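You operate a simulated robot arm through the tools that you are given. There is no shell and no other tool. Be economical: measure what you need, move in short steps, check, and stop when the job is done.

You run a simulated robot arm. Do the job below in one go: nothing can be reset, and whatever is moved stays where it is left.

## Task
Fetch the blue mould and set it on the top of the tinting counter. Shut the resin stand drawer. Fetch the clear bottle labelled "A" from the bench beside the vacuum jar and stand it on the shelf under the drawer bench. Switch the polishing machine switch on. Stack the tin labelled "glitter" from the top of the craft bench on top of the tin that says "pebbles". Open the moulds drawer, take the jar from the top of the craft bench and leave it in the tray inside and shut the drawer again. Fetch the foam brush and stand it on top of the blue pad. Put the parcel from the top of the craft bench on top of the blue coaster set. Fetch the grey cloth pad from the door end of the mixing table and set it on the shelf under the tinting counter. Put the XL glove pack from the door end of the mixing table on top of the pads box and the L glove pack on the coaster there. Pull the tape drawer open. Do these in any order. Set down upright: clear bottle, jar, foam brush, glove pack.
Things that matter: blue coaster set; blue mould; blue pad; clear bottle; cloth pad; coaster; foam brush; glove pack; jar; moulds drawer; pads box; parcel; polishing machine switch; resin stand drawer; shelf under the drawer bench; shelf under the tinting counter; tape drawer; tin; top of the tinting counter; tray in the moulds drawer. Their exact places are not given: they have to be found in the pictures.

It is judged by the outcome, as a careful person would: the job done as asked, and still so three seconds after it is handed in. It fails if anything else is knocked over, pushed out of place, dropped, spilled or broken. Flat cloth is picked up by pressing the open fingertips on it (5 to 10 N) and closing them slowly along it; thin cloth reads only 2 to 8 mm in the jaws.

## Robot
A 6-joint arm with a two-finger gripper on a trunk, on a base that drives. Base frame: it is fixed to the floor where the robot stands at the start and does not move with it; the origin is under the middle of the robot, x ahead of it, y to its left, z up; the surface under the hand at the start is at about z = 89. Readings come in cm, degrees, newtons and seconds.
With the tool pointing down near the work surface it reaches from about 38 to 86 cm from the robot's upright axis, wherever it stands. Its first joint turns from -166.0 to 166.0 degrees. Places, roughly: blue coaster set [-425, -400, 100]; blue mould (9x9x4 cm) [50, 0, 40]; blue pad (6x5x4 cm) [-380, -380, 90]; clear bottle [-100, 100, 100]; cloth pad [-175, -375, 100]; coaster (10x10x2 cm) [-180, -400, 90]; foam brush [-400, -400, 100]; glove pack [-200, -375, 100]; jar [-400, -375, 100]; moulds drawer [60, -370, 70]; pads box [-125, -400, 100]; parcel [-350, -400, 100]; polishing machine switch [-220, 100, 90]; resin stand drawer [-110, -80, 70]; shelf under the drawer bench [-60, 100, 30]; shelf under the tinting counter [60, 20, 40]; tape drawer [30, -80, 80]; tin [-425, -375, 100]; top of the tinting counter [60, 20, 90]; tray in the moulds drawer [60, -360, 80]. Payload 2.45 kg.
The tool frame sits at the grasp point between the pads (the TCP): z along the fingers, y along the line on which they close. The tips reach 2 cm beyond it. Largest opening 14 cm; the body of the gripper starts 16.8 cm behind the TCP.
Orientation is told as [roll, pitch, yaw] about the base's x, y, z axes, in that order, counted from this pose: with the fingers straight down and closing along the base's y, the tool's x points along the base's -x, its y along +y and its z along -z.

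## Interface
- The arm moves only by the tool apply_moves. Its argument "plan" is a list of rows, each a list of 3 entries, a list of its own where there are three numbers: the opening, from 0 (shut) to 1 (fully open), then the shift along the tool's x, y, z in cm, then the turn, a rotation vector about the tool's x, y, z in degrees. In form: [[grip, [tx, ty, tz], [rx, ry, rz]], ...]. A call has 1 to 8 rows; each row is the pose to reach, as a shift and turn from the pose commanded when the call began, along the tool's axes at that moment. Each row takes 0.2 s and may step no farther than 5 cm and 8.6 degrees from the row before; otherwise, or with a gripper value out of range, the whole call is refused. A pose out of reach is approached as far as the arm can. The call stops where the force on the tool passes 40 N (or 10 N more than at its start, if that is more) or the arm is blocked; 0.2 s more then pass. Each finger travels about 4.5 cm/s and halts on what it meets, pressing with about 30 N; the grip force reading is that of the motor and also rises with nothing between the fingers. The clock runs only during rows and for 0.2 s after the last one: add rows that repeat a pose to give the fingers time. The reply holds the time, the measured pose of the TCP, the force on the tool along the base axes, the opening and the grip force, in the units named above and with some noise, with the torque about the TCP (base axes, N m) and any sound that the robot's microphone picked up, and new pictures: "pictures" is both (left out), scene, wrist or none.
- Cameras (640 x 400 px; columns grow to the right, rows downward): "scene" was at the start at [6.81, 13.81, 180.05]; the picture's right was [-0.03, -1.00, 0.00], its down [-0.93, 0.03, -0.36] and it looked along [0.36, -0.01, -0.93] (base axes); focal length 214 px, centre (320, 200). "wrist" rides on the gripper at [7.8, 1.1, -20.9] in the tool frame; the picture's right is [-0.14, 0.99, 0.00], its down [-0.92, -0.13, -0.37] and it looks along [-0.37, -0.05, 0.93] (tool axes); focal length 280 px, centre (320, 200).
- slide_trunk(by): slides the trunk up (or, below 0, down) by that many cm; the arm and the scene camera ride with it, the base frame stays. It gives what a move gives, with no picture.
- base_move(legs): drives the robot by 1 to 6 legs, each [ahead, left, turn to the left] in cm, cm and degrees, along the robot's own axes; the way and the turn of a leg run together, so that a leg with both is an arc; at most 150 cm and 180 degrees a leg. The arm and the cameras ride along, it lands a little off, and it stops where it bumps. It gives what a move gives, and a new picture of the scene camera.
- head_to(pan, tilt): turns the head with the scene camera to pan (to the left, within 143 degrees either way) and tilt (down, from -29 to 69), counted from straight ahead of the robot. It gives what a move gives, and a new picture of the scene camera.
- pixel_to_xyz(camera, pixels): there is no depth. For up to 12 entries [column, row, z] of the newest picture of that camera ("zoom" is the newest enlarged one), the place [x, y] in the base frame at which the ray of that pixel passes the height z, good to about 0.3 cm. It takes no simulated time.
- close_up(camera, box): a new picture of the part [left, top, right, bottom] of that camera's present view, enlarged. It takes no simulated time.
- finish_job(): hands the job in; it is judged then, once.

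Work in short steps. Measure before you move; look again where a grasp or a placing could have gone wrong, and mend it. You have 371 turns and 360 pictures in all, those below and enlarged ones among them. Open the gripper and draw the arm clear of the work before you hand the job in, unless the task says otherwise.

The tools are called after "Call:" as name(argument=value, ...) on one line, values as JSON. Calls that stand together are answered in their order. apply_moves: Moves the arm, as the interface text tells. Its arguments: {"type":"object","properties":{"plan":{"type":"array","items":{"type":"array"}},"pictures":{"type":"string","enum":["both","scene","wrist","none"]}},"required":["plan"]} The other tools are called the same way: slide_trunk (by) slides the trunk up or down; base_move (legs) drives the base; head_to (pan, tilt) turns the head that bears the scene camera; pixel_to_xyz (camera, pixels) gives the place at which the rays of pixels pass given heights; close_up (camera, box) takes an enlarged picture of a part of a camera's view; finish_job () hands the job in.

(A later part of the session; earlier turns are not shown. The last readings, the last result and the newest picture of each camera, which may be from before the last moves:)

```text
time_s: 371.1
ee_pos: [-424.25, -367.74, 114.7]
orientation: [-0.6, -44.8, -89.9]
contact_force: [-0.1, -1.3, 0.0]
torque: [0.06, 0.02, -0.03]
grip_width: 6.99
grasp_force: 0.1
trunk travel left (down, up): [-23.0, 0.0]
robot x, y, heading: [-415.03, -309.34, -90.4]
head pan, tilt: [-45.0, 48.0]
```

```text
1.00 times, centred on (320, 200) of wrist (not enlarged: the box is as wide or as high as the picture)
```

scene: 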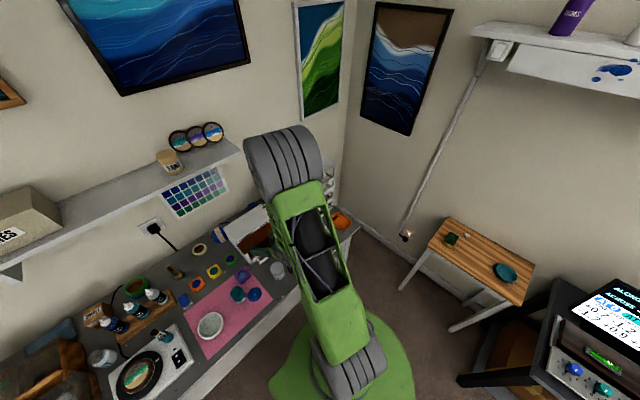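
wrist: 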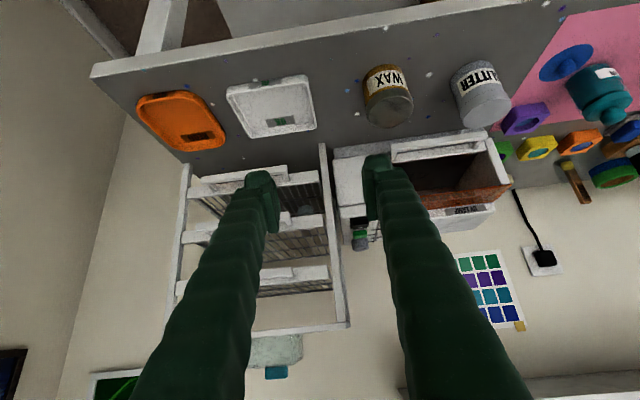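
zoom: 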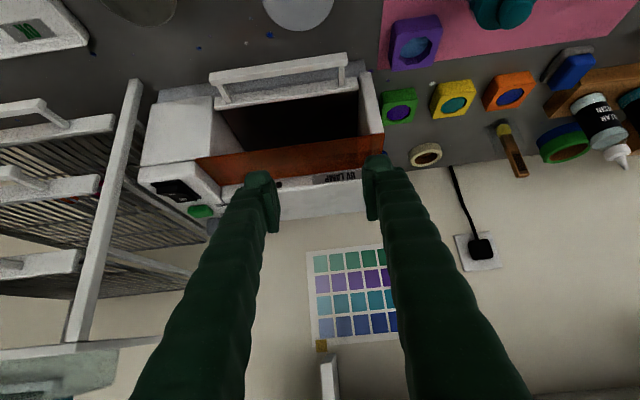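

I raise the hand 14 cm for a steeper view behind the UV lamp.

Call:
apply_moves(plan=[[0.5, [-3.4, 0, -3.4], [0, 0, 0]], [0.5, [-6.8, 0, -6.8], [0, 0, 0]], [0.5, [-10, 0, -10], [0, 0, 0]]], pictures="wrist")

```text
time_s: 371.9
ee_pos: [-424.04, -367.58, 129.01]
orientation: [-0.5, -44.9, -90.0]
contact_force: [0.4, 0.3, -0.8]
torque: [-0.06, 0.01, -0.06]
grip_width: 7.02
grasp_force: 0.1
out of reach, approached as far as the arm can: row 1
trunk travel left (down, up): [-23.0, 0.0]
robot x, y, heading: [-414.94, -309.23, -90.0]
head pan, tilt: [-45.0, 48.0]
```

wrist: 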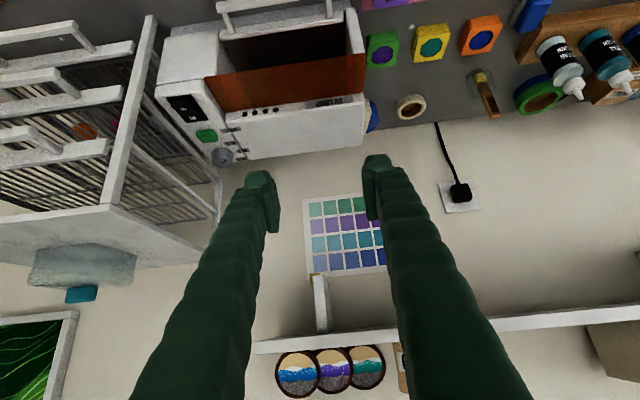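

Call:
apply_moves(plan=[[0.5, [-4, 0, 0.5], [0, 0, 0]], [0.5, [-8, 0, 1], [0, 0, 0]], [0.5, [-12, 0, 1.5], [0, 0, 0]], [0.5, [-15, 0, 2], [0, 0, 0]]], pictures="wrist")

Call:
close_up(camera="wrist", box=[160, 50, 420, 210])

```text
time_s: 372.9
ee_pos: [-424.17, -379.8, 137.97]
orientation: [-0.5, -44.9, -89.9]
contact_force: [1.3, -1.0, 0.6]
torque: [0.02, -0.01, 0.02]
grip_width: 7.02
grasp_force: 0.0
trunk travel left (down, up): [-23.0, 0.0]
robot x, y, heading: [-414.57, -308.89, -90.6]
head pan, tilt: [-45.0, 48.0]
```

wrist: 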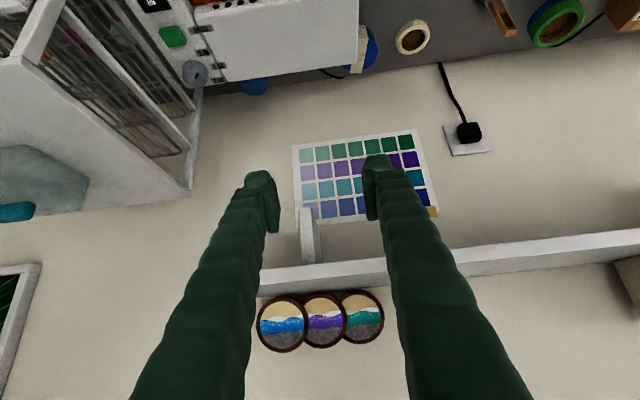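

```text
2.46 times, centred on (290, 130) of wrist
```

zoom: 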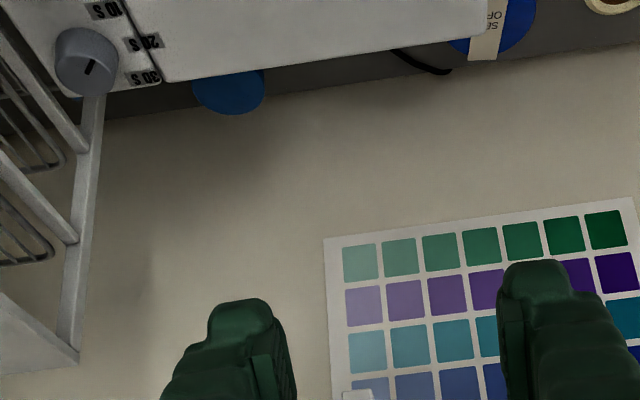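

A blue-lidded tin stands behind the UV lamp. I measure it and the lamp's back edge.

Call:
pixel_to_xyz(camera="zoom", pixels=[[192, 85, 97], [265, 80, 97], [230, 113, 97], [230, 113, 100], [230, 113, 94], [160, 82, 103], [480, 35, 103], [160, 82, 106], [480, 35, 106], [110, 115, 89], [400, 65, 89]])

```text
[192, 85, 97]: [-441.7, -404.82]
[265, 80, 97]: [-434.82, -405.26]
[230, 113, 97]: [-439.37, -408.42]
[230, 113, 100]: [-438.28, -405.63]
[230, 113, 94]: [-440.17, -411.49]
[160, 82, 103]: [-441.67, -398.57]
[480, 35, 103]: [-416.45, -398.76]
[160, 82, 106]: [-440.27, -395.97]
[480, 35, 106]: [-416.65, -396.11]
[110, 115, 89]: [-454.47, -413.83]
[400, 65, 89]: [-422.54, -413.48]
```

The pebbles tin candidate: centre ≈ (−438.3, −405), top ≈ z 97, behind the lamp. Before that I go back to find the glitter tin in front of the lamp.

Call:
apply_moves(plan=[[0.6, [4, 0, 1.2], [0, 0, 0]], [0.6, [8, 0, 2.4], [0, 0, 0]], [0.6, [12, 0, 3.6], [0, 0, 0]], [0.6, [16, 0, 4.8], [0, 0, 0]], [0.6, [20, 0, 6], [0, 0, 0]], [0.6, [24, 0, 7.1], [0, 0, 0]]], pictures="none")

Call:
base_move(legs=[[-18, 0, 0]])

Call:
apply_moves(plan=[[0.6, [0, 0, 0], [0, 0, 0]]], pictures="wrist")

```text
time_s: 374.3
ee_pos: [-424.31, -367.81, 116.12]
orientation: [-0.5, -44.7, -89.9]
contact_force: [0.6, -0.1, -0.4]
torque: [0.04, 0.0, 0.01]
grip_width: 8.39
grasp_force: 0.0
trunk travel left (down, up): [-23.0, 0.0]
robot x, y, heading: [-415.42, -309.07, -90.4]
head pan, tilt: [-45.0, 48.0]
```

```text
time_s: 375.9
ee_pos: [-424.23, -349.77, 116.17]
orientation: [-0.4, -44.8, -90.0]
contact_force: [0.9, 0.0, 0.0]
torque: [-0.02, -0.02, 0.02]
grip_width: 8.38
grasp_force: 0.1
trunk travel left (down, up): [-23.0, 0.0]
robot x, y, heading: [-414.99, -290.86, -90.2]
head pan, tilt: [-45.0, 48.0]
```

scene: 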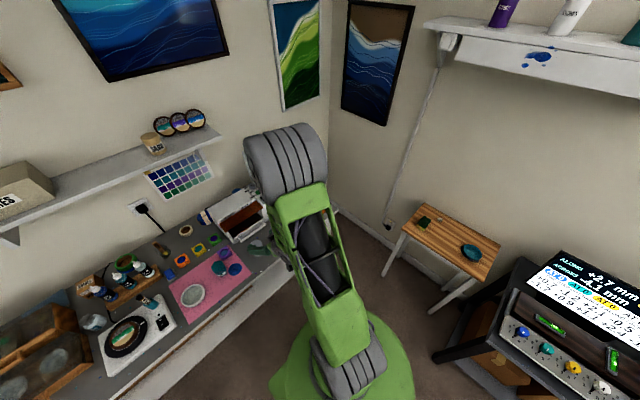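

```text
time_s: 376.2
ee_pos: [-424.13, -349.74, 116.13]
orientation: [-0.5, -44.8, -90.0]
contact_force: [-0.9, 0.5, 0.2]
torque: [0.04, -0.02, 0.01]
grip_width: 8.41
grasp_force: 0.2
trunk travel left (down, up): [-23.0, 0.0]
robot x, y, heading: [-414.58, -290.94, -90.2]
head pan, tilt: [-45.0, 48.0]
```

wrist: 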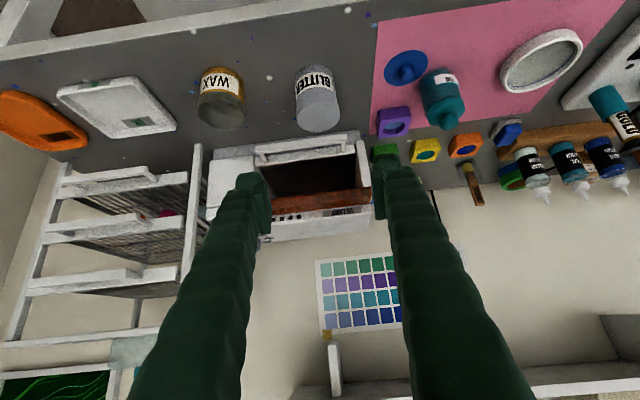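

Call:
pixel_to_xyz(camera="wrist", pixels=[[313, 67, 89], [318, 112, 96], [318, 112, 97], [318, 112, 98], [298, 112, 97], [341, 108, 97], [220, 71, 89], [320, 86, 97], [320, 132, 97], [306, 165, 100], [306, 165, 96]])

Call:
close_up(camera="wrist", box=[180, 50, 380, 170])

```text
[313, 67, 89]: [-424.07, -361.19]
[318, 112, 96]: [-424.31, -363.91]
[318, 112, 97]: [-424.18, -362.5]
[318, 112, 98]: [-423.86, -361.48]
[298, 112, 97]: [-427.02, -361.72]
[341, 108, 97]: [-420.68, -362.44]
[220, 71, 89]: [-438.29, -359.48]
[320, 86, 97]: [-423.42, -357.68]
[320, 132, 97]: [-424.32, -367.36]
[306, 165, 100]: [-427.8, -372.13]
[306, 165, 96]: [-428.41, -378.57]
```

```text
3.20 times, centred on (280, 110) of wrist
```

zoom: 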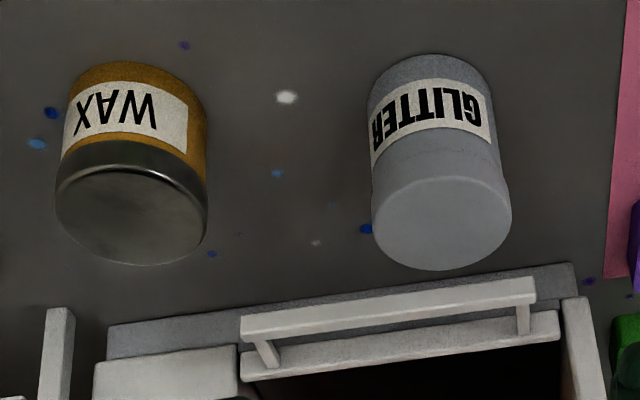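

Glitter: centre (−424, −364), z 89–97, 6.6 cm dia. I lower the trunk 10 and approach along the tool axis.

Call:
slide_trunk(by=-10)

Call:
apply_moves(plan=[[0.68, [-0.4, 0, 4], [0, 0, 0]], [0.68, [-0.9, 0, 8.5], [0, 0, 0]], [0.68, [-1.4, 0, 13], [0, 0, 0]]], pictures="wrist")

```text
time_s: 377.6
ee_pos: [-424.23, -349.99, 106.14]
orientation: [-0.5, -44.7, -90.0]
contact_force: [0.5, -0.6, 1.0]
torque: [-0.01, 0.01, -0.03]
grip_width: 8.44
grasp_force: 0.0
trunk travel left (down, up): [-13.0, 10.0]
robot x, y, heading: [-414.97, -291.26, -90.5]
head pan, tilt: [-45.0, 48.0]
```

```text
time_s: 378.4
ee_pos: [-424.23, -360.11, 97.71]
orientation: [-0.5, -44.7, -90.0]
contact_force: [-0.4, -0.2, -0.1]
torque: [0.01, 0.0, 0.01]
grip_width: 9.51
grasp_force: 0.0
trunk travel left (down, up): [-13.0, 10.0]
robot x, y, heading: [-414.9, -291.08, -90.6]
head pan, tilt: [-45.0, 48.0]
```

wrist: 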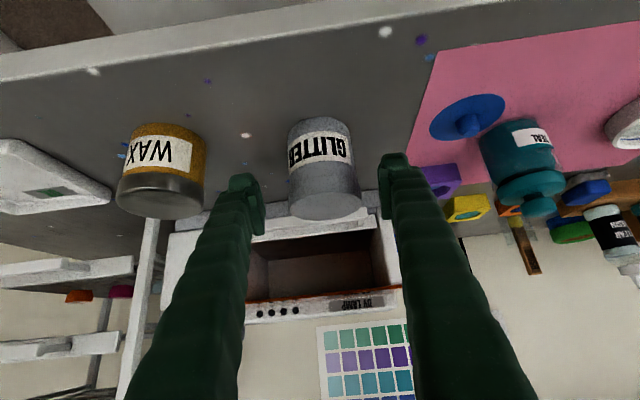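

Call:
apply_moves(plan=[[0.68, [-0.2, 0, 2.5], [0, 0, 0]], [0.68, [-0.4, 0, 5], [0, 0, 0]], [0.5, [-0.4, 0, 5], [0, 0, 0]], [0.4, [-0.4, 0, 5], [0, 0, 0]], [0.3, [-0.4, 0, 5], [0, 0, 0]], [0.3, [-0.4, 0, 5], [0, 0, 0]]], pictures="wrist")

```text
time_s: 379.8
ee_pos: [-424.25, -363.81, 94.55]
orientation: [-0.5, -44.8, -90.0]
contact_force: [0.3, -0.1, 1.7]
torque: [0.01, -0.01, -0.02]
grip_width: 6.7
grasp_force: 29.8
trunk travel left (down, up): [-13.0, 10.0]
robot x, y, heading: [-415.07, -290.96, -90.5]
head pan, tilt: [-45.0, 48.0]
```

wrist: 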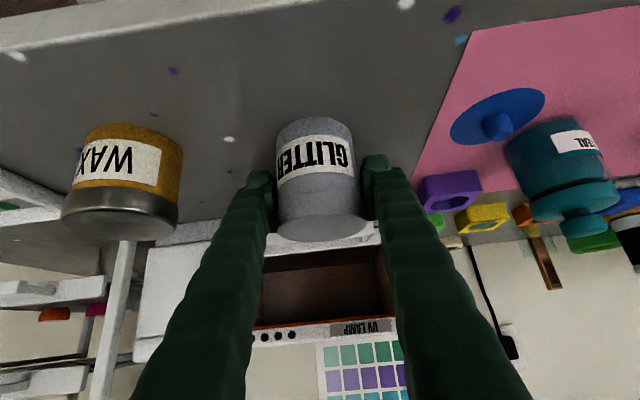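

Gripped. I lift with trunk and arm to clear the UV lamp.

Call:
slide_trunk(by=10)

Call:
apply_moves(plan=[[0.3, [-3.3, 0, -3.3], [0, 0, 0]], [0.3, [-6.6, 0, -6.6], [0, 0, 0]], [0.3, [-9.5, 0, -9.5], [0, 0, 0]]], pictures="none")

Call:
base_move(legs=[[0, -14, 0], [18, 0, 0]])

Call:
apply_moves(plan=[[0.3, [0, 0, 0], [0, 0, 0]]], pictures="wrist")

```text
time_s: 381.1
ee_pos: [-424.33, -363.85, 104.52]
orientation: [-0.5, -44.7, -90.0]
contact_force: [-0.3, 0.6, -1.8]
torque: [-0.04, -0.01, 0.02]
grip_width: 6.7
grasp_force: 29.9
trunk travel left (down, up): [-23.0, 0.0]
robot x, y, heading: [-414.98, -290.84, -90.7]
head pan, tilt: [-45.0, 48.0]
```

```text
time_s: 381.9
ee_pos: [-424.2, -363.56, 118.03]
orientation: [-0.5, -44.7, -89.9]
contact_force: [1.3, 0.9, -1.4]
torque: [-0.05, 0.01, 0.03]
grip_width: 6.7
grasp_force: 30.2
trunk travel left (down, up): [-23.0, 0.0]
robot x, y, heading: [-414.9, -290.91, -90.7]
head pan, tilt: [-45.0, 48.0]
```

```text
time_s: 384.9
ee_pos: [-438.25, -381.88, 117.92]
orientation: [-0.6, -44.7, -89.8]
contact_force: [0.5, 0.2, -2.2]
torque: [-0.02, -0.01, 0.0]
grip_width: 6.71
grasp_force: 30.3
trunk travel left (down, up): [-23.0, 0.0]
robot x, y, heading: [-429.06, -308.79, -90.1]
head pan, tilt: [-45.0, 48.0]
```

scene: 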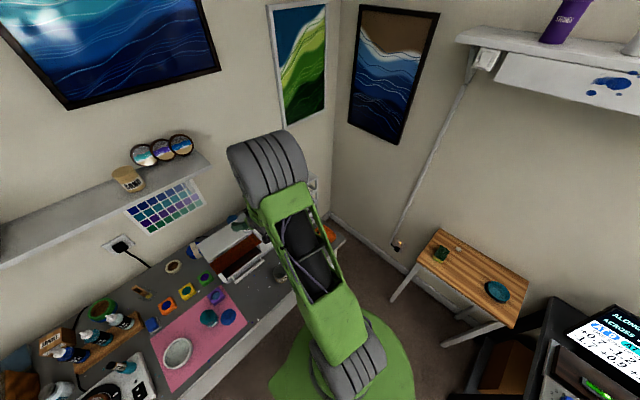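

```text
time_s: 385.3
ee_pos: [-438.24, -381.88, 117.98]
orientation: [-0.5, -44.7, -90.0]
contact_force: [-0.1, -0.2, -1.1]
torque: [-0.01, 0.06, -0.02]
grip_width: 6.7
grasp_force: 29.8
trunk travel left (down, up): [-23.0, 0.0]
robot x, y, heading: [-429.61, -309.04, -90.3]
head pan, tilt: [-45.0, 48.0]
```

wrist: 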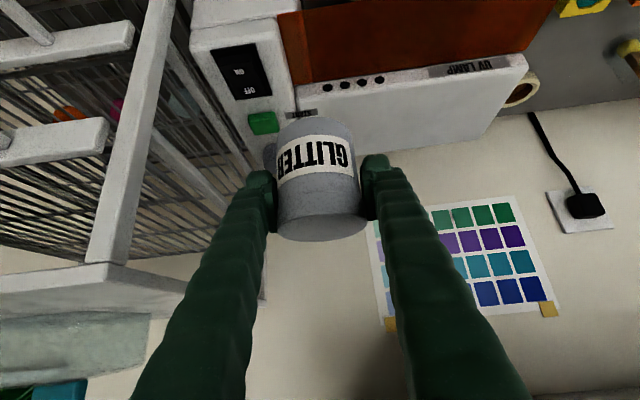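

I check the rack's right edge for clearance.

Call:
pixel_to_xyz(camera="wrist", pixels=[[105, 265, 118], [105, 265, 122], [160, 20, 92], [268, 300, 100], [215, 225, 100], [258, 155, 103], [400, 150, 103]])

Call:
close_up(camera="scene", box=[180, 150, 340, 300])

```text
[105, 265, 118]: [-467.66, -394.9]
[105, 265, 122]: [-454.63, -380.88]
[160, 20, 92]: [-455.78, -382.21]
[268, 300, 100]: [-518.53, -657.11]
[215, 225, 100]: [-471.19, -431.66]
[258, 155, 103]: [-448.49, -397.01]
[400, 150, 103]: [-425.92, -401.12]
```

```text
2.67 times, centred on (260, 225) of scene
```

zoom: 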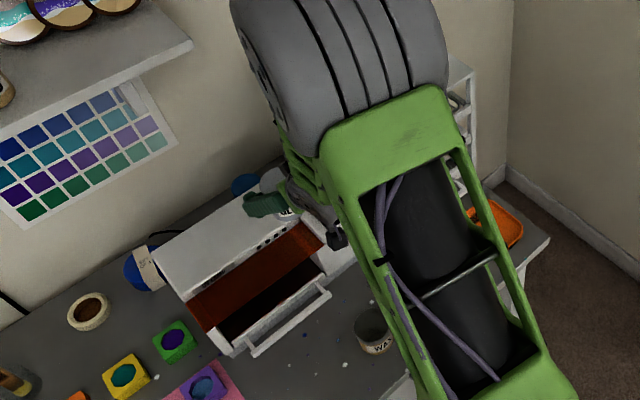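

The blue tin shows at zoom (245,183); I cross-check its position from this camera.

Call:
pixel_to_xyz(camera="zoom", pixels=[[245, 176, 97], [232, 186, 97], [260, 185, 97], [245, 176, 99], [232, 186, 99], [245, 176, 95], [150, 250, 103], [245, 195, 103]])

```text
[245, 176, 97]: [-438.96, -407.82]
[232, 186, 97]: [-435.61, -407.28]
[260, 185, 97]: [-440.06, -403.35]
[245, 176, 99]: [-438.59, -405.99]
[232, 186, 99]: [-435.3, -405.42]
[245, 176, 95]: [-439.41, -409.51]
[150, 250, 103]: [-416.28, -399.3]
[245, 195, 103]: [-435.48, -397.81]
```

Consistent: centre ≈ (−438.3, −404.9). I drive 9 cm closer and extend 14 cm above the tin.

Call:
base_move(legs=[[9, 0, 0]])

Call:
apply_moves(plan=[[0.3, [-3.3, 0, 3.3], [0, 0, 0]], [0.3, [-6.6, 0, 6.6], [0, 0, 0]], [0.3, [-9.9, 0, 9.9], [0, 0, 0]]], pictures="both")

```text
time_s: 386.4
ee_pos: [-438.39, -390.78, 117.92]
orientation: [-0.5, -44.6, -89.9]
contact_force: [-1.0, -1.3, -2.5]
torque: [-0.03, 0.0, 0.01]
grip_width: 6.72
grasp_force: 30.3
trunk travel left (down, up): [-23.0, 0.0]
robot x, y, heading: [-429.08, -317.92, -90.1]
head pan, tilt: [-45.0, 48.0]
```

scene: 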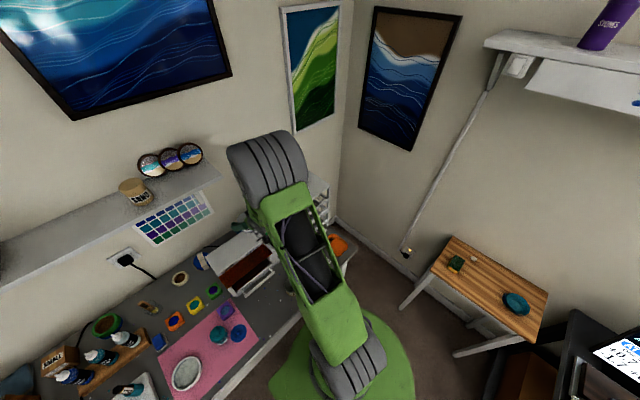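

```text
time_s: 387.2
ee_pos: [-438.33, -404.82, 117.74]
orientation: [-0.5, -44.6, -89.9]
contact_force: [0.6, -0.2, -1.6]
torque: [0.03, 0.04, -0.01]
grip_width: 6.7
grasp_force: 30.1
trunk travel left (down, up): [-23.0, 0.0]
robot x, y, heading: [-429.06, -317.77, -90.2]
head pan, tilt: [-45.0, 48.0]
```

scene: 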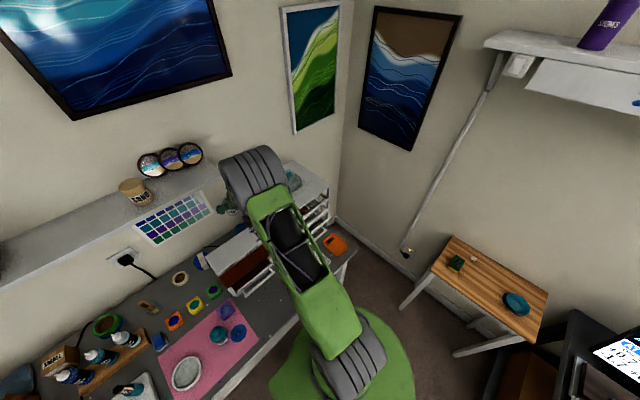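
wrist: 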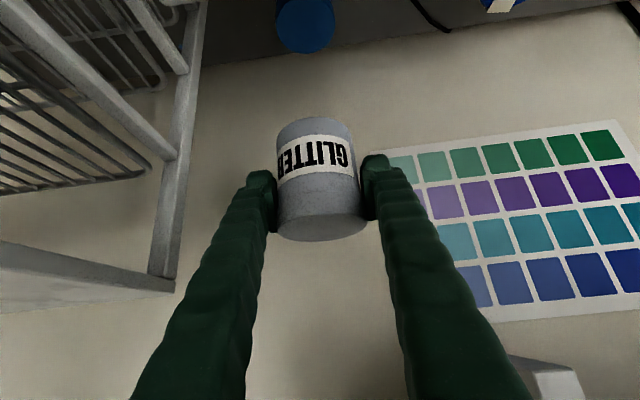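

The blue tin is now clearly visible beneath at (306,25). I measure it again.

Call:
pixel_to_xyz(camera="wrist", pixels=[[277, 22, 97], [335, 20, 97], [307, 53, 97], [277, 22, 99], [335, 20, 99], [307, 53, 99], [307, 53, 95]])

Call:
close_up(camera="wrist", box=[250, 0, 370, 75])

```text
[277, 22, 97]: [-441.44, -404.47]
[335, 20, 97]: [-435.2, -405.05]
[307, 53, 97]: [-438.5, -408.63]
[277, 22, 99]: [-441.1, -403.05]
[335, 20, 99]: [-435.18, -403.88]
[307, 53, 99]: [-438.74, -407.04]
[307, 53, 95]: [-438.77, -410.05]
```

```text
5.33 times, centred on (310, 38) of wrist
```

zoom: 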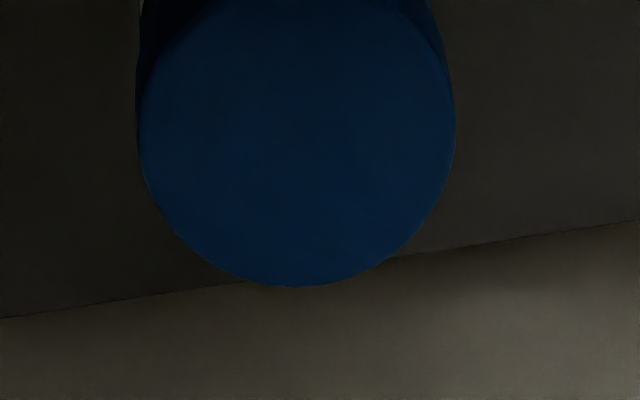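

Diameter and position match (−438.3, −405.2). I lower 12 cm, then feel for contact.

Call:
apply_moves(plan=[[0.3, [2.7, 0, 2.9], [0, 0, 0]], [0.3, [5.5, 0, 5.8], [0, 0, 0]], [0.3, [8.4, 0, 8.7], [0, 0, 0]]], pictures="both")

```text
time_s: 388.0
ee_pos: [-438.43, -404.97, 105.64]
orientation: [-0.5, -44.8, -89.9]
contact_force: [-0.1, 0.2, -1.3]
torque: [0.02, -0.02, 0.02]
grip_width: 6.7
grasp_force: 30.1
trunk travel left (down, up): [-23.0, 0.0]
robot x, y, heading: [-429.27, -317.57, -90.4]
head pan, tilt: [-45.0, 48.0]
```

scene: 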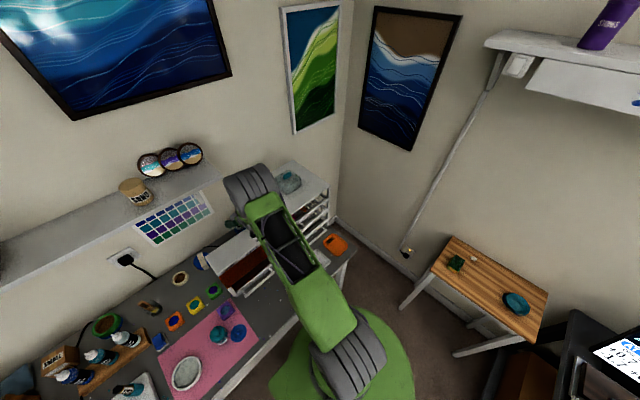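
wrist: 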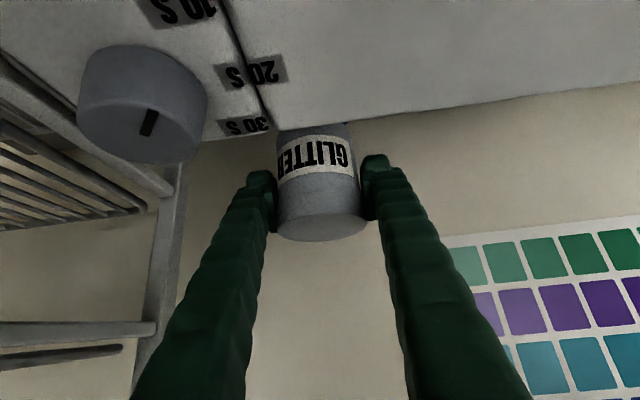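

Call:
apply_moves(plan=[[0.3, [0.7, 0, 0.7], [0, 0, 0]], [0.3, [1.4, 0, 1.4], [0, 0, 0]]], pictures="none")

Call:
apply_moves(plan=[[0.3, [0.35, 0, 0.35], [0, 0, 0]]], pictures="none")

Call:
apply_moves(plan=[[0.3, [0.25, 0, 0.25], [0, 0, 0]]], pictures="none")

```text
time_s: 388.6
ee_pos: [-438.41, -404.65, 103.78]
orientation: [-0.5, -44.7, -89.9]
contact_force: [-0.4, 0.0, -1.5]
torque: [-0.03, -0.02, -0.03]
grip_width: 6.7
grasp_force: 30.1
trunk travel left (down, up): [-23.0, 0.0]
robot x, y, heading: [-429.18, -317.5, -90.1]
head pan, tilt: [-45.0, 48.0]
```

```text
time_s: 389.0
ee_pos: [-438.47, -404.77, 103.39]
orientation: [-0.4, -44.8, -90.0]
contact_force: [0.4, -1.0, -1.7]
torque: [-0.03, -0.02, 0.01]
grip_width: 6.69
grasp_force: 30.0
trunk travel left (down, up): [-23.0, 0.0]
robot x, y, heading: [-429.09, -317.96, -90.2]
head pan, tilt: [-45.0, 48.0]
```

```text
time_s: 389.4
ee_pos: [-438.51, -404.68, 102.99]
orientation: [-0.5, -44.6, -89.9]
contact_force: [0.4, -0.1, -1.3]
torque: [-0.01, 0.0, 0.01]
grip_width: 6.72
grasp_force: 29.9
trunk travel left (down, up): [-23.0, 0.0]
robot x, y, heading: [-429.51, -317.91, -90.1]
head pan, tilt: [-45.0, 48.0]
```

Call:
apply_moves(plan=[[0.3, [0.2, 0, 0.2], [0, 0, 0]]], pictures="none")

Call:
apply_moves(plan=[[0.3, [0.2, 0, 0.2], [0, 0, 0]]], pictures="none")

Call:
apply_moves(plan=[[0.3, [0.2, 0, 0.2], [0, 0, 0]]], pictures="none")

```text
time_s: 389.8
ee_pos: [-438.54, -404.86, 102.64]
orientation: [-0.5, -44.7, -89.9]
contact_force: [-0.6, 0.4, -2.1]
torque: [-0.03, -0.01, -0.01]
grip_width: 6.7
grasp_force: 30.4
trunk travel left (down, up): [-23.0, 0.0]
robot x, y, heading: [-429.22, -318.01, -90.4]
head pan, tilt: [-45.0, 48.0]
```

```text
time_s: 390.2
ee_pos: [-438.52, -404.63, 102.46]
orientation: [-0.6, -44.7, -90.0]
contact_force: [0.6, 0.0, -1.4]
torque: [0.0, -0.04, 0.01]
grip_width: 6.7
grasp_force: 30.4
trunk travel left (down, up): [-23.0, 0.0]
robot x, y, heading: [-429.04, -318.0, -90.3]
head pan, tilt: [-45.0, 48.0]
```

```text
time_s: 390.6
ee_pos: [-438.5, -404.76, 102.33]
orientation: [-0.5, -44.8, -90.0]
contact_force: [0.2, 2.1, 9.1]
torque: [0.39, 0.01, 0.0]
grip_width: 6.69
grasp_force: 29.8
trunk travel left (down, up): [-23.0, 0.0]
robot x, y, heading: [-429.06, -317.38, -90.3]
head pan, tilt: [-45.0, 48.0]
```

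Contact at the expected height (tin top ≈ 96.8). I open and withdraw along the tool axis.

Call:
apply_moves(plan=[[0.4, [-0.1, 0, -0.1], [0, 0, 0]], [0.55, [-0.1, 0, -0.1], [0, 0, 0]], [0.6, [-0.1, 0, -0.1], [0, 0, 0]], [0.6, [0, 0, -3], [0, 0, 0]], [0.6, [0, 0, -7], [0, 0, 0]], [0.6, [-2, 0, -11], [0, 0, 0]], [0.6, [-3, 0, -15], [0, 0, 0]]], pictures="wrist")

```text
time_s: 392.2
ee_pos: [-438.24, -396.12, 114.96]
orientation: [-0.5, -44.8, -89.8]
contact_force: [0.1, 0.1, 0.2]
torque: [0.01, 0.01, 0.02]
grip_width: 8.41
grasp_force: 0.0
trunk travel left (down, up): [-23.0, 0.0]
robot x, y, heading: [-429.21, -317.86, -89.9]
head pan, tilt: [-45.0, 48.0]
```

wrist: 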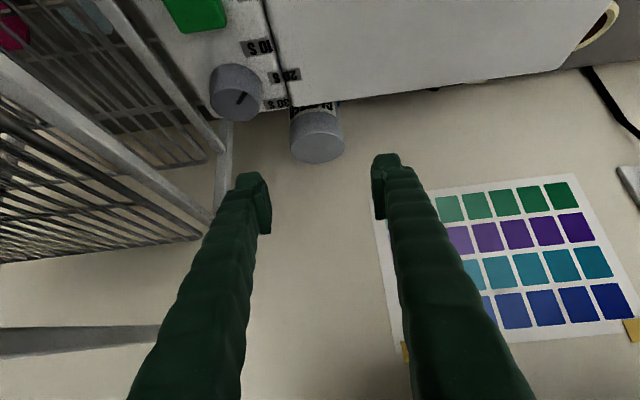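

Glitter is stacked. I back off and shift left to view the coaster set, brush and blue pad.

Call:
base_move(legs=[[-20, 0, 0], [0, 34, 0]])

Call:
apply_moves(plan=[[0.6, [0, 0, 0], [0, 0, 0]]], pictures="wrist")

Call:
close_up(camera="scene", box=[150, 150, 310, 250])

```text
time_s: 397.0
ee_pos: [-403.88, -376.46, 114.88]
orientation: [-0.5, -44.8, -89.8]
contact_force: [-0.3, -0.3, -0.4]
torque: [-0.02, 0.0, -0.02]
grip_width: 8.41
grasp_force: 0.0
trunk travel left (down, up): [-23.0, 0.0]
robot x, y, heading: [-394.81, -298.2, -90.3]
head pan, tilt: [-45.0, 48.0]
```

scene: 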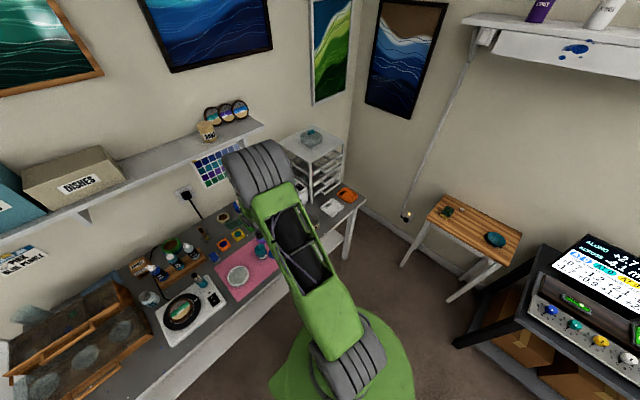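

```text
time_s: 397.4
ee_pos: [-403.94, -376.53, 114.99]
orientation: [-0.4, -44.8, -89.8]
contact_force: [0.2, 0.3, -0.5]
torque: [-0.02, -0.01, 0.02]
grip_width: 8.42
grasp_force: 0.1
trunk travel left (down, up): [-23.0, 0.0]
robot x, y, heading: [-395.0, -298.06, -90.1]
head pan, tilt: [-45.0, 48.0]
```

wrist: 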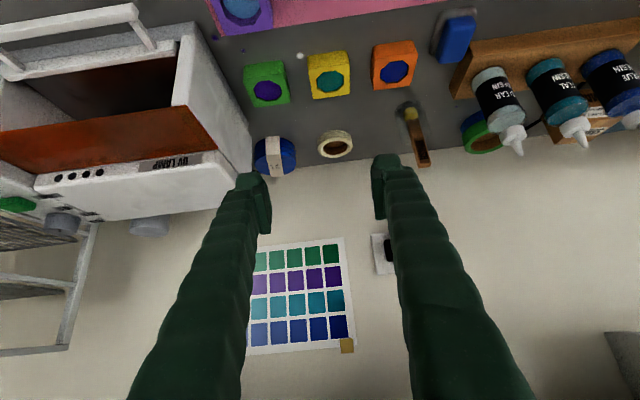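

```text
4.00 times, centred on (230, 200) of scene
```

zoom: 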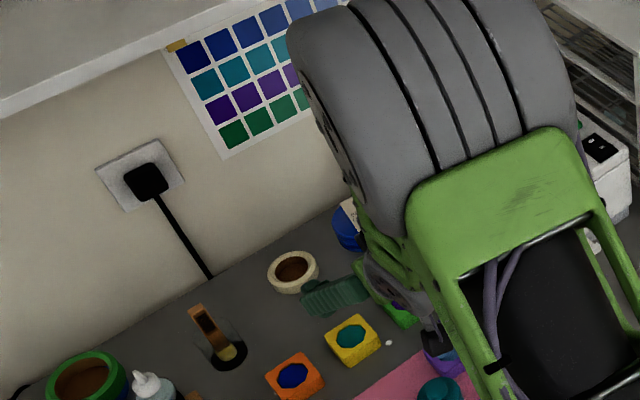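

Call:
close_up(camera="wrist", box=[230, 90, 370, 180])

Call:
close_up(camera="wrist", box=[370, 80, 450, 180])

Call:
close_up(camera="wrist", box=[420, 0, 640, 150])

```text
4.44 times, centred on (300, 135) of wrist
```

zoom: 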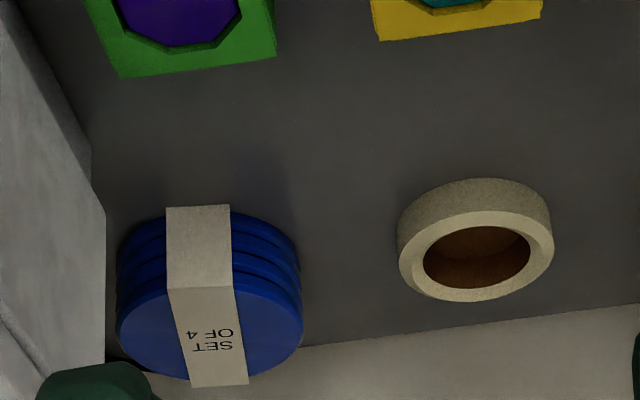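

```text
4.00 times, centred on (410, 130) of wrist
```

zoom: 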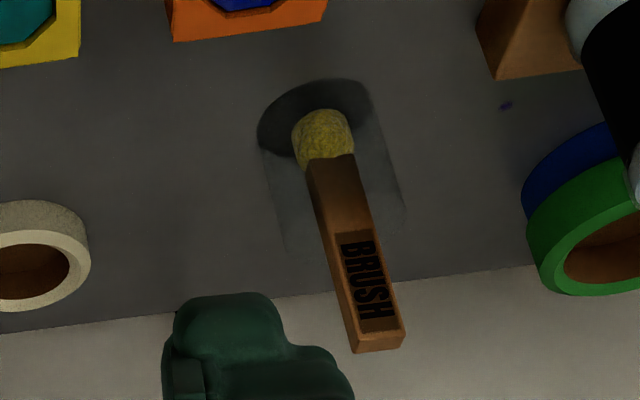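

```text
2.67 times, centred on (530, 75) of wrist
```

zoom: 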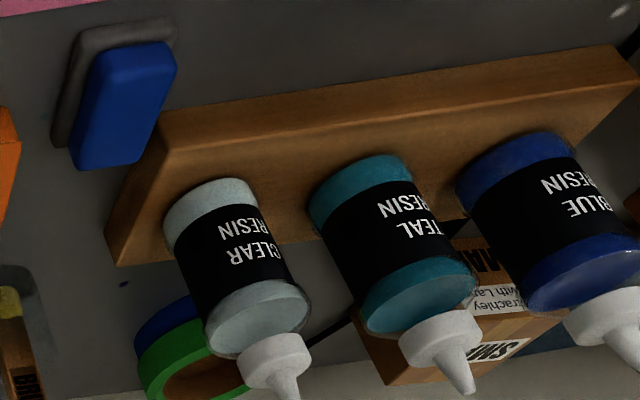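

Call:
pixel_to_xyz(camera="wrist", pixels=[[272.5, 136.1, 89], [274.1, 154.6, 92], [274.1, 154.6, 94], [276.4, 176.7, 92], [276.4, 176.7, 94], [254.3, 164.3, 93], [296.2, 164.3, 93], [411, 111, 89], [409, 124, 89], [425.5, 165, 100], [425.5, 165, 97], [448, 25, 91]])

```text
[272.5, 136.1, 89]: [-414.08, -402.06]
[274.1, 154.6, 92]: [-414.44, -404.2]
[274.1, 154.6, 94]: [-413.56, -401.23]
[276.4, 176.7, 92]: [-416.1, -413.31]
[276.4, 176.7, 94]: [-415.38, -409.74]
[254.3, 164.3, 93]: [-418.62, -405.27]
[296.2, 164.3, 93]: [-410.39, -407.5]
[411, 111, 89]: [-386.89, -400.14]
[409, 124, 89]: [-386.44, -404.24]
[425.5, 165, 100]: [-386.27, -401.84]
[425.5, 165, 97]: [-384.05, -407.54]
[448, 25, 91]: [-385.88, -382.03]
```

Coaster set: centre (−414.5, −406.4), top z≈93.4. Brush at ≈(−386.7, −402); blue pad ≈(−386, −382). Now I shift left to view the parcel, jar and resin bottles.

Call:
base_move(legs=[[0, 42, 0]])

Call:
apply_moves(plan=[[0.6, [0, 0, 0], [0, 0, 0]]], pictures="wrist")

Call:
close_up(camera="wrist", box=[220, 60, 420, 180])

```text
time_s: 401.6
ee_pos: [-361.91, -376.64, 114.92]
orientation: [-0.5, -44.7, -89.9]
contact_force: [1.1, 0.8, 0.1]
torque: [-0.02, 0.02, -0.01]
grip_width: 8.41
grasp_force: 0.0
trunk travel left (down, up): [-23.0, 0.0]
robot x, y, heading: [-352.69, -297.75, -90.3]
head pan, tilt: [-45.0, 48.0]
```

scene: 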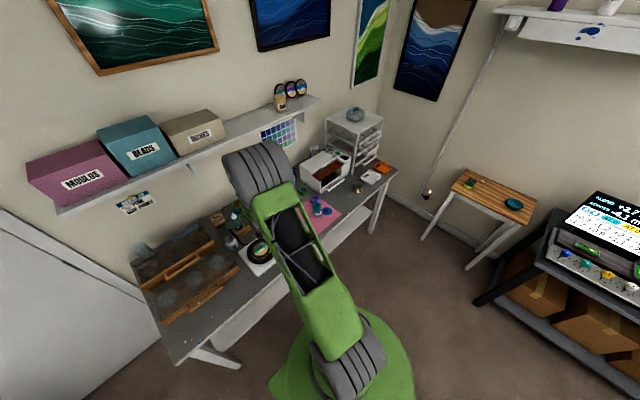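

```text
time_s: 402.0
ee_pos: [-362.01, -376.75, 114.93]
orientation: [-0.5, -44.7, -89.8]
contact_force: [-0.5, 0.5, -0.1]
torque: [0.02, 0.04, 0.0]
grip_width: 8.4
grasp_force: 0.1
trunk travel left (down, up): [-23.0, 0.0]
robot x, y, heading: [-353.04, -298.17, -90.0]
head pan, tilt: [-45.0, 48.0]
```

wrist: 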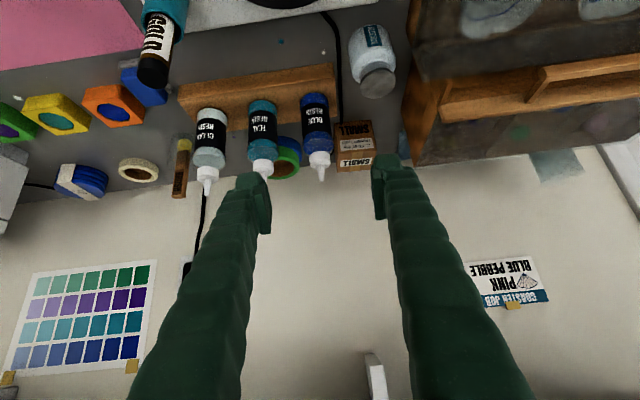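

```text
3.20 times, centred on (320, 120) of wrist
```

zoom: 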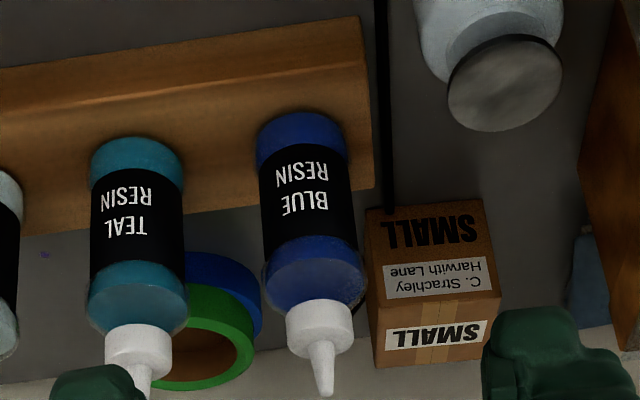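

Call:
pixel_to_xyz(camera="wrist", pixels=[[334.1, 123.75, 89], [371.6, 120, 89], [336.25, 152.8, 95], [376.25, 148.1, 95], [336.25, 152.8, 94], [337.2, 172.5, 95], [375.6, 167.5, 95], [318, 85, 92], [318, 172, 105], [372, 60, 89], [378, 85, 99], [305, 130, 100]])

```text
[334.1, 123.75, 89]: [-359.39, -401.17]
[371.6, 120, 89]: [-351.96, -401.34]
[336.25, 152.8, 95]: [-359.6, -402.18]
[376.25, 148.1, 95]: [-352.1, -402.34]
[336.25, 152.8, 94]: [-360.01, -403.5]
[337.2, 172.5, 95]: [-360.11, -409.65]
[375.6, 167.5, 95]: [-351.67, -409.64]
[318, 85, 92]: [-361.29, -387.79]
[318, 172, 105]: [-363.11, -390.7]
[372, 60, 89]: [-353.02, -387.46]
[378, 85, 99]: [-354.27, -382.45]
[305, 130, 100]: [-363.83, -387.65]
```

Parcel: x −359.6…−352, y −401.3…−408.6, z 89–95.7. A 45° approach would bring the camera close to the jar in front, so I switch to a steeper tool: first pitch back to 0 in the arm's plane.

Call:
apply_moves(plan=[[0.6, [0, 0, 0], [0, 7.5, 0]], [0.6, [0, 0, 0], [0, 15, 0]], [0.6, [0, 0, 0], [0, 22.5, 0]], [0.6, [0, 0, 0], [0, 30, 0]]], pictures="none")

```text
time_s: 403.0
ee_pos: [-361.84, -376.78, 114.86]
orientation: [-0.3, -14.7, -89.9]
contact_force: [0.3, 0.5, 0.1]
torque: [0.02, 0.03, 0.05]
grip_width: 8.41
grasp_force: 0.1
out of reach, approached as far as the arm can: row 2, 3
trunk travel left (down, up): [-23.0, 0.0]
robot x, y, heading: [-352.84, -298.08, -90.0]
head pan, tilt: [-45.0, 48.0]
```

Crossed cleanly. I drive in (14 ahead, 6 left) and set pitch −20.

Call:
base_move(legs=[[14, 6, 0]])

Call:
apply_moves(plan=[[0.65, [-3, 0, 0], [0, -2.5, 0]], [0.65, [-6, 0, 0], [0, -5, 0]], [0.65, [-10, 0, 0], [0, -5, 0]]], pictures="both")

```text
time_s: 404.4
ee_pos: [-355.89, -390.85, 114.87]
orientation: [-0.4, -14.6, -90.0]
contact_force: [0.0, 0.5, -0.4]
torque: [0.0, 0.05, 0.0]
grip_width: 8.43
grasp_force: 0.0
trunk travel left (down, up): [-23.0, 0.0]
robot x, y, heading: [-347.01, -311.99, -90.2]
head pan, tilt: [-45.0, 48.0]
```

scene: 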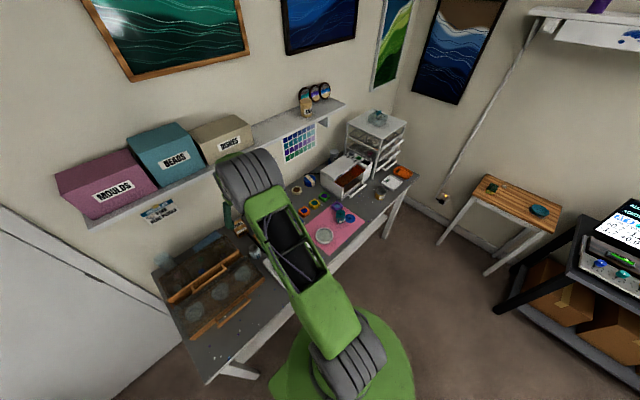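

```text
time_s: 405.2
ee_pos: [-355.9, -400.74, 117.32]
orientation: [-0.4, -19.6, -89.9]
contact_force: [-0.1, -0.3, -0.3]
torque: [0.05, 0.0, -0.02]
grip_width: 9.1
grasp_force: 0.0
trunk travel left (down, up): [-23.0, 0.0]
robot x, y, heading: [-346.87, -312.44, -90.2]
head pan, tilt: [-45.0, 48.0]
```

scene: 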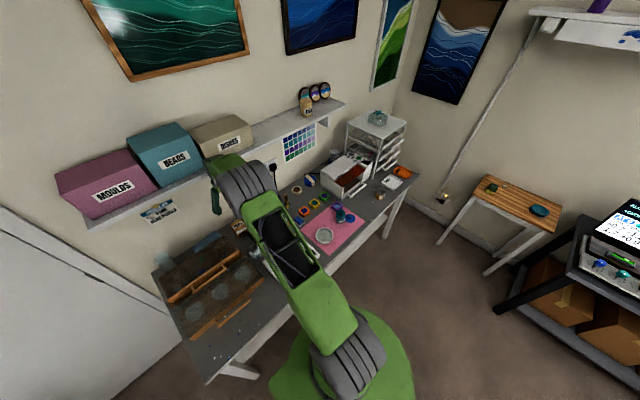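
wrist: 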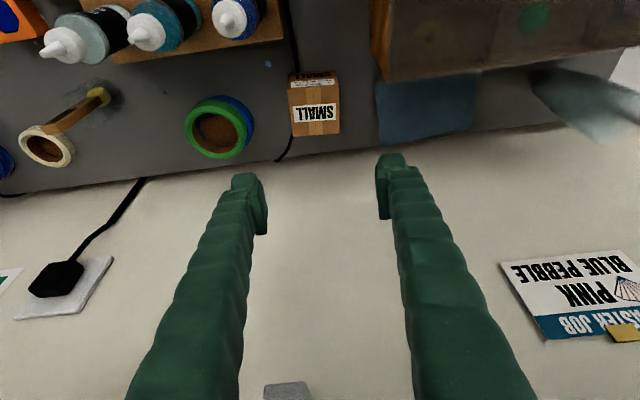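

Call:
pixel_to_xyz(camera="wrist", pixels=[[291, 89, 95.7], [338, 85, 95.7], [292, 136, 95.7], [341, 132, 95.7], [315, 112, 95.7], [378, 75, 95], [378, 140, 90]])

```text
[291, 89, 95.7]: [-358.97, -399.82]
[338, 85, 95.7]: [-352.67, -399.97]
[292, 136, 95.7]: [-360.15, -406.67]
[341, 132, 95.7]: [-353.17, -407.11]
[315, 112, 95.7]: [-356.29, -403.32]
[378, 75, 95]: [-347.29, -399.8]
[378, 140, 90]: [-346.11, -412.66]
```

Parcel centre ≈ (−356.2, −404). I lower the trunk 12 and descend.

Call:
slide_trunk(by=-12)

Call:
apply_moves(plan=[[0.66, [-0.5, -0.1, 3], [0, 0, 0]], [0.66, [-0.3, -0.3, 6], [0, 0, 0]]], pictures="wrist")

```text
time_s: 406.7
ee_pos: [-355.97, -400.57, 105.51]
orientation: [-0.5, -19.7, -89.9]
contact_force: [0.8, 0.7, 0.5]
torque: [0.01, 0.02, 0.01]
grip_width: 9.11
grasp_force: 0.1
trunk travel left (down, up): [-11.0, 12.0]
robot x, y, heading: [-347.14, -312.6, -90.0]
head pan, tilt: [-45.0, 48.0]
```

```text
time_s: 407.3
ee_pos: [-356.33, -402.95, 99.76]
orientation: [-0.5, -19.7, -90.0]
contact_force: [-0.1, -0.3, 0.5]
torque: [0.02, -0.01, 0.02]
grip_width: 9.24
grasp_force: 0.0
trunk travel left (down, up): [-11.0, 12.0]
robot x, y, heading: [-346.95, -312.28, -89.9]
head pan, tilt: [-45.0, 48.0]
```

wrist: 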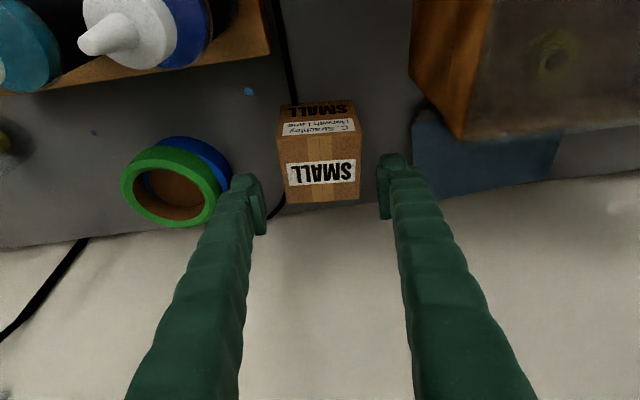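

Call:
pixel_to_xyz(camera="wrist", pixels=[[233, 175, 91], [222, 185, 94.5], [281, 165, 95.7], [361, 160, 95.7], [285, 203, 95.7], [361, 198, 95.7], [279, 135, 95.7]])

```text
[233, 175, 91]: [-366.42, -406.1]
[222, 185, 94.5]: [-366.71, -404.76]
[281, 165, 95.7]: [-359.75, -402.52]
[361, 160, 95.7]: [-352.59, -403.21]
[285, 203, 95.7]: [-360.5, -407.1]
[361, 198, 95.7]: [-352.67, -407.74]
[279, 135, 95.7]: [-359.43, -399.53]
```

Clear. I descend the rest and close.

Call:
apply_moves(plan=[[0.66, [0.8, 0, 3.1], [0, 0, 0]], [0.66, [1.6, 0, 6.2], [0, 0, 0]], [0.5, [1.6, 0, 6.2], [0, 0, 0]], [0.4, [1.6, 0, 6.2], [0, 0, 0]], [0.4, [1.6, 0, 6.2], [0, 0, 0]], [0.4, [1.6, 0, 6.2], [0, 0, 0]]], pictures="wrist")

```text
time_s: 408.7
ee_pos: [-356.39, -403.35, 93.55]
orientation: [-0.4, -19.8, -90.0]
contact_force: [1.4, -1.4, 0.9]
torque: [0.04, -0.17, -0.04]
grip_width: 7.5
grasp_force: 30.0
trunk travel left (down, up): [-11.0, 12.0]
robot x, y, heading: [-347.18, -312.35, -90.1]
head pan, tilt: [-45.0, 48.0]
```

wrist: 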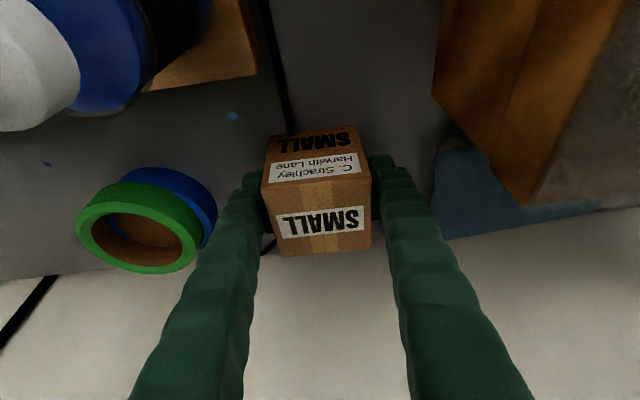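

Gripped (7.5 cm). I lift, back off, and carry it right to the coaster set.

Call:
slide_trunk(by=12)

Call:
apply_moves(plan=[[0.4, [-1.5, 0, -4], [0, 0, 0]], [0.4, [-3, 0, -8], [0, 0, 0]], [0.4, [-4.5, 0, -12], [0, 0, 0]]], pictures="none")

Call:
base_move(legs=[[-14, 0, 0], [0, -58, 0]])

Call:
apply_moves(plan=[[0.4, [0, 0, 0], [0, 0, 0]]], pictures="wrist")

```text
time_s: 410.2
ee_pos: [-356.42, -403.28, 105.32]
orientation: [-0.5, -19.7, -89.8]
contact_force: [0.0, -0.3, -2.0]
torque: [-0.03, 0.0, 0.02]
grip_width: 7.45
grasp_force: 30.0
trunk travel left (down, up): [-23.0, 0.0]
robot x, y, heading: [-346.86, -312.48, -90.2]
head pan, tilt: [-45.0, 48.0]
```

```text
time_s: 410.7
ee_pos: [-356.26, -401.97, 110.42]
orientation: [0.0, -17.5, -90.2]
contact_force: [-0.6, 5.4, -3.2]
torque: [-0.96, -0.07, -0.02]
grip_width: 7.46
grasp_force: 29.8
trunk travel left (down, up): [-23.0, 0.0]
robot x, y, heading: [-346.83, -312.36, -90.3]
head pan, tilt: [-45.0, 48.0]
stopped in row 2: the force on the tool passed its limit at 94 N (the readings are from after the stop); the commanded pose is now the measured one
```

```text
time_s: 417.2
ee_pos: [-413.53, -388.24, 110.64]
orientation: [-0.1, -17.6, -89.9]
contact_force: [0.2, -0.2, -2.8]
torque: [-0.01, 0.0, 0.01]
grip_width: 7.46
grasp_force: 29.3
trunk travel left (down, up): [-23.0, 0.0]
robot x, y, heading: [-404.84, -298.42, -89.7]
head pan, tilt: [-45.0, 48.0]
```

scene: 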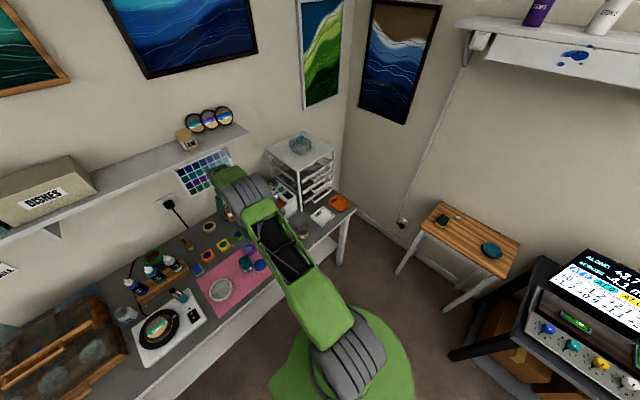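

```text
time_s: 417.6
ee_pos: [-413.53, -388.13, 110.57]
orientation: [0.0, -17.7, -89.8]
contact_force: [0.3, -0.5, -2.6]
torque: [0.02, 0.03, -0.04]
grip_width: 7.46
grasp_force: 30.1
trunk travel left (down, up): [-23.0, 0.0]
robot x, y, heading: [-404.83, -298.42, -90.0]
head pan, tilt: [-45.0, 48.0]
```

wrist: 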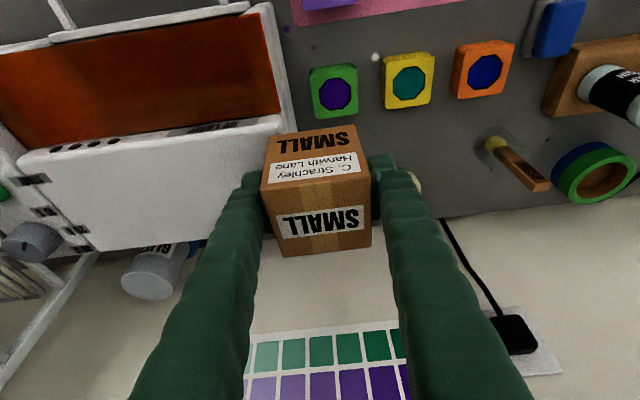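

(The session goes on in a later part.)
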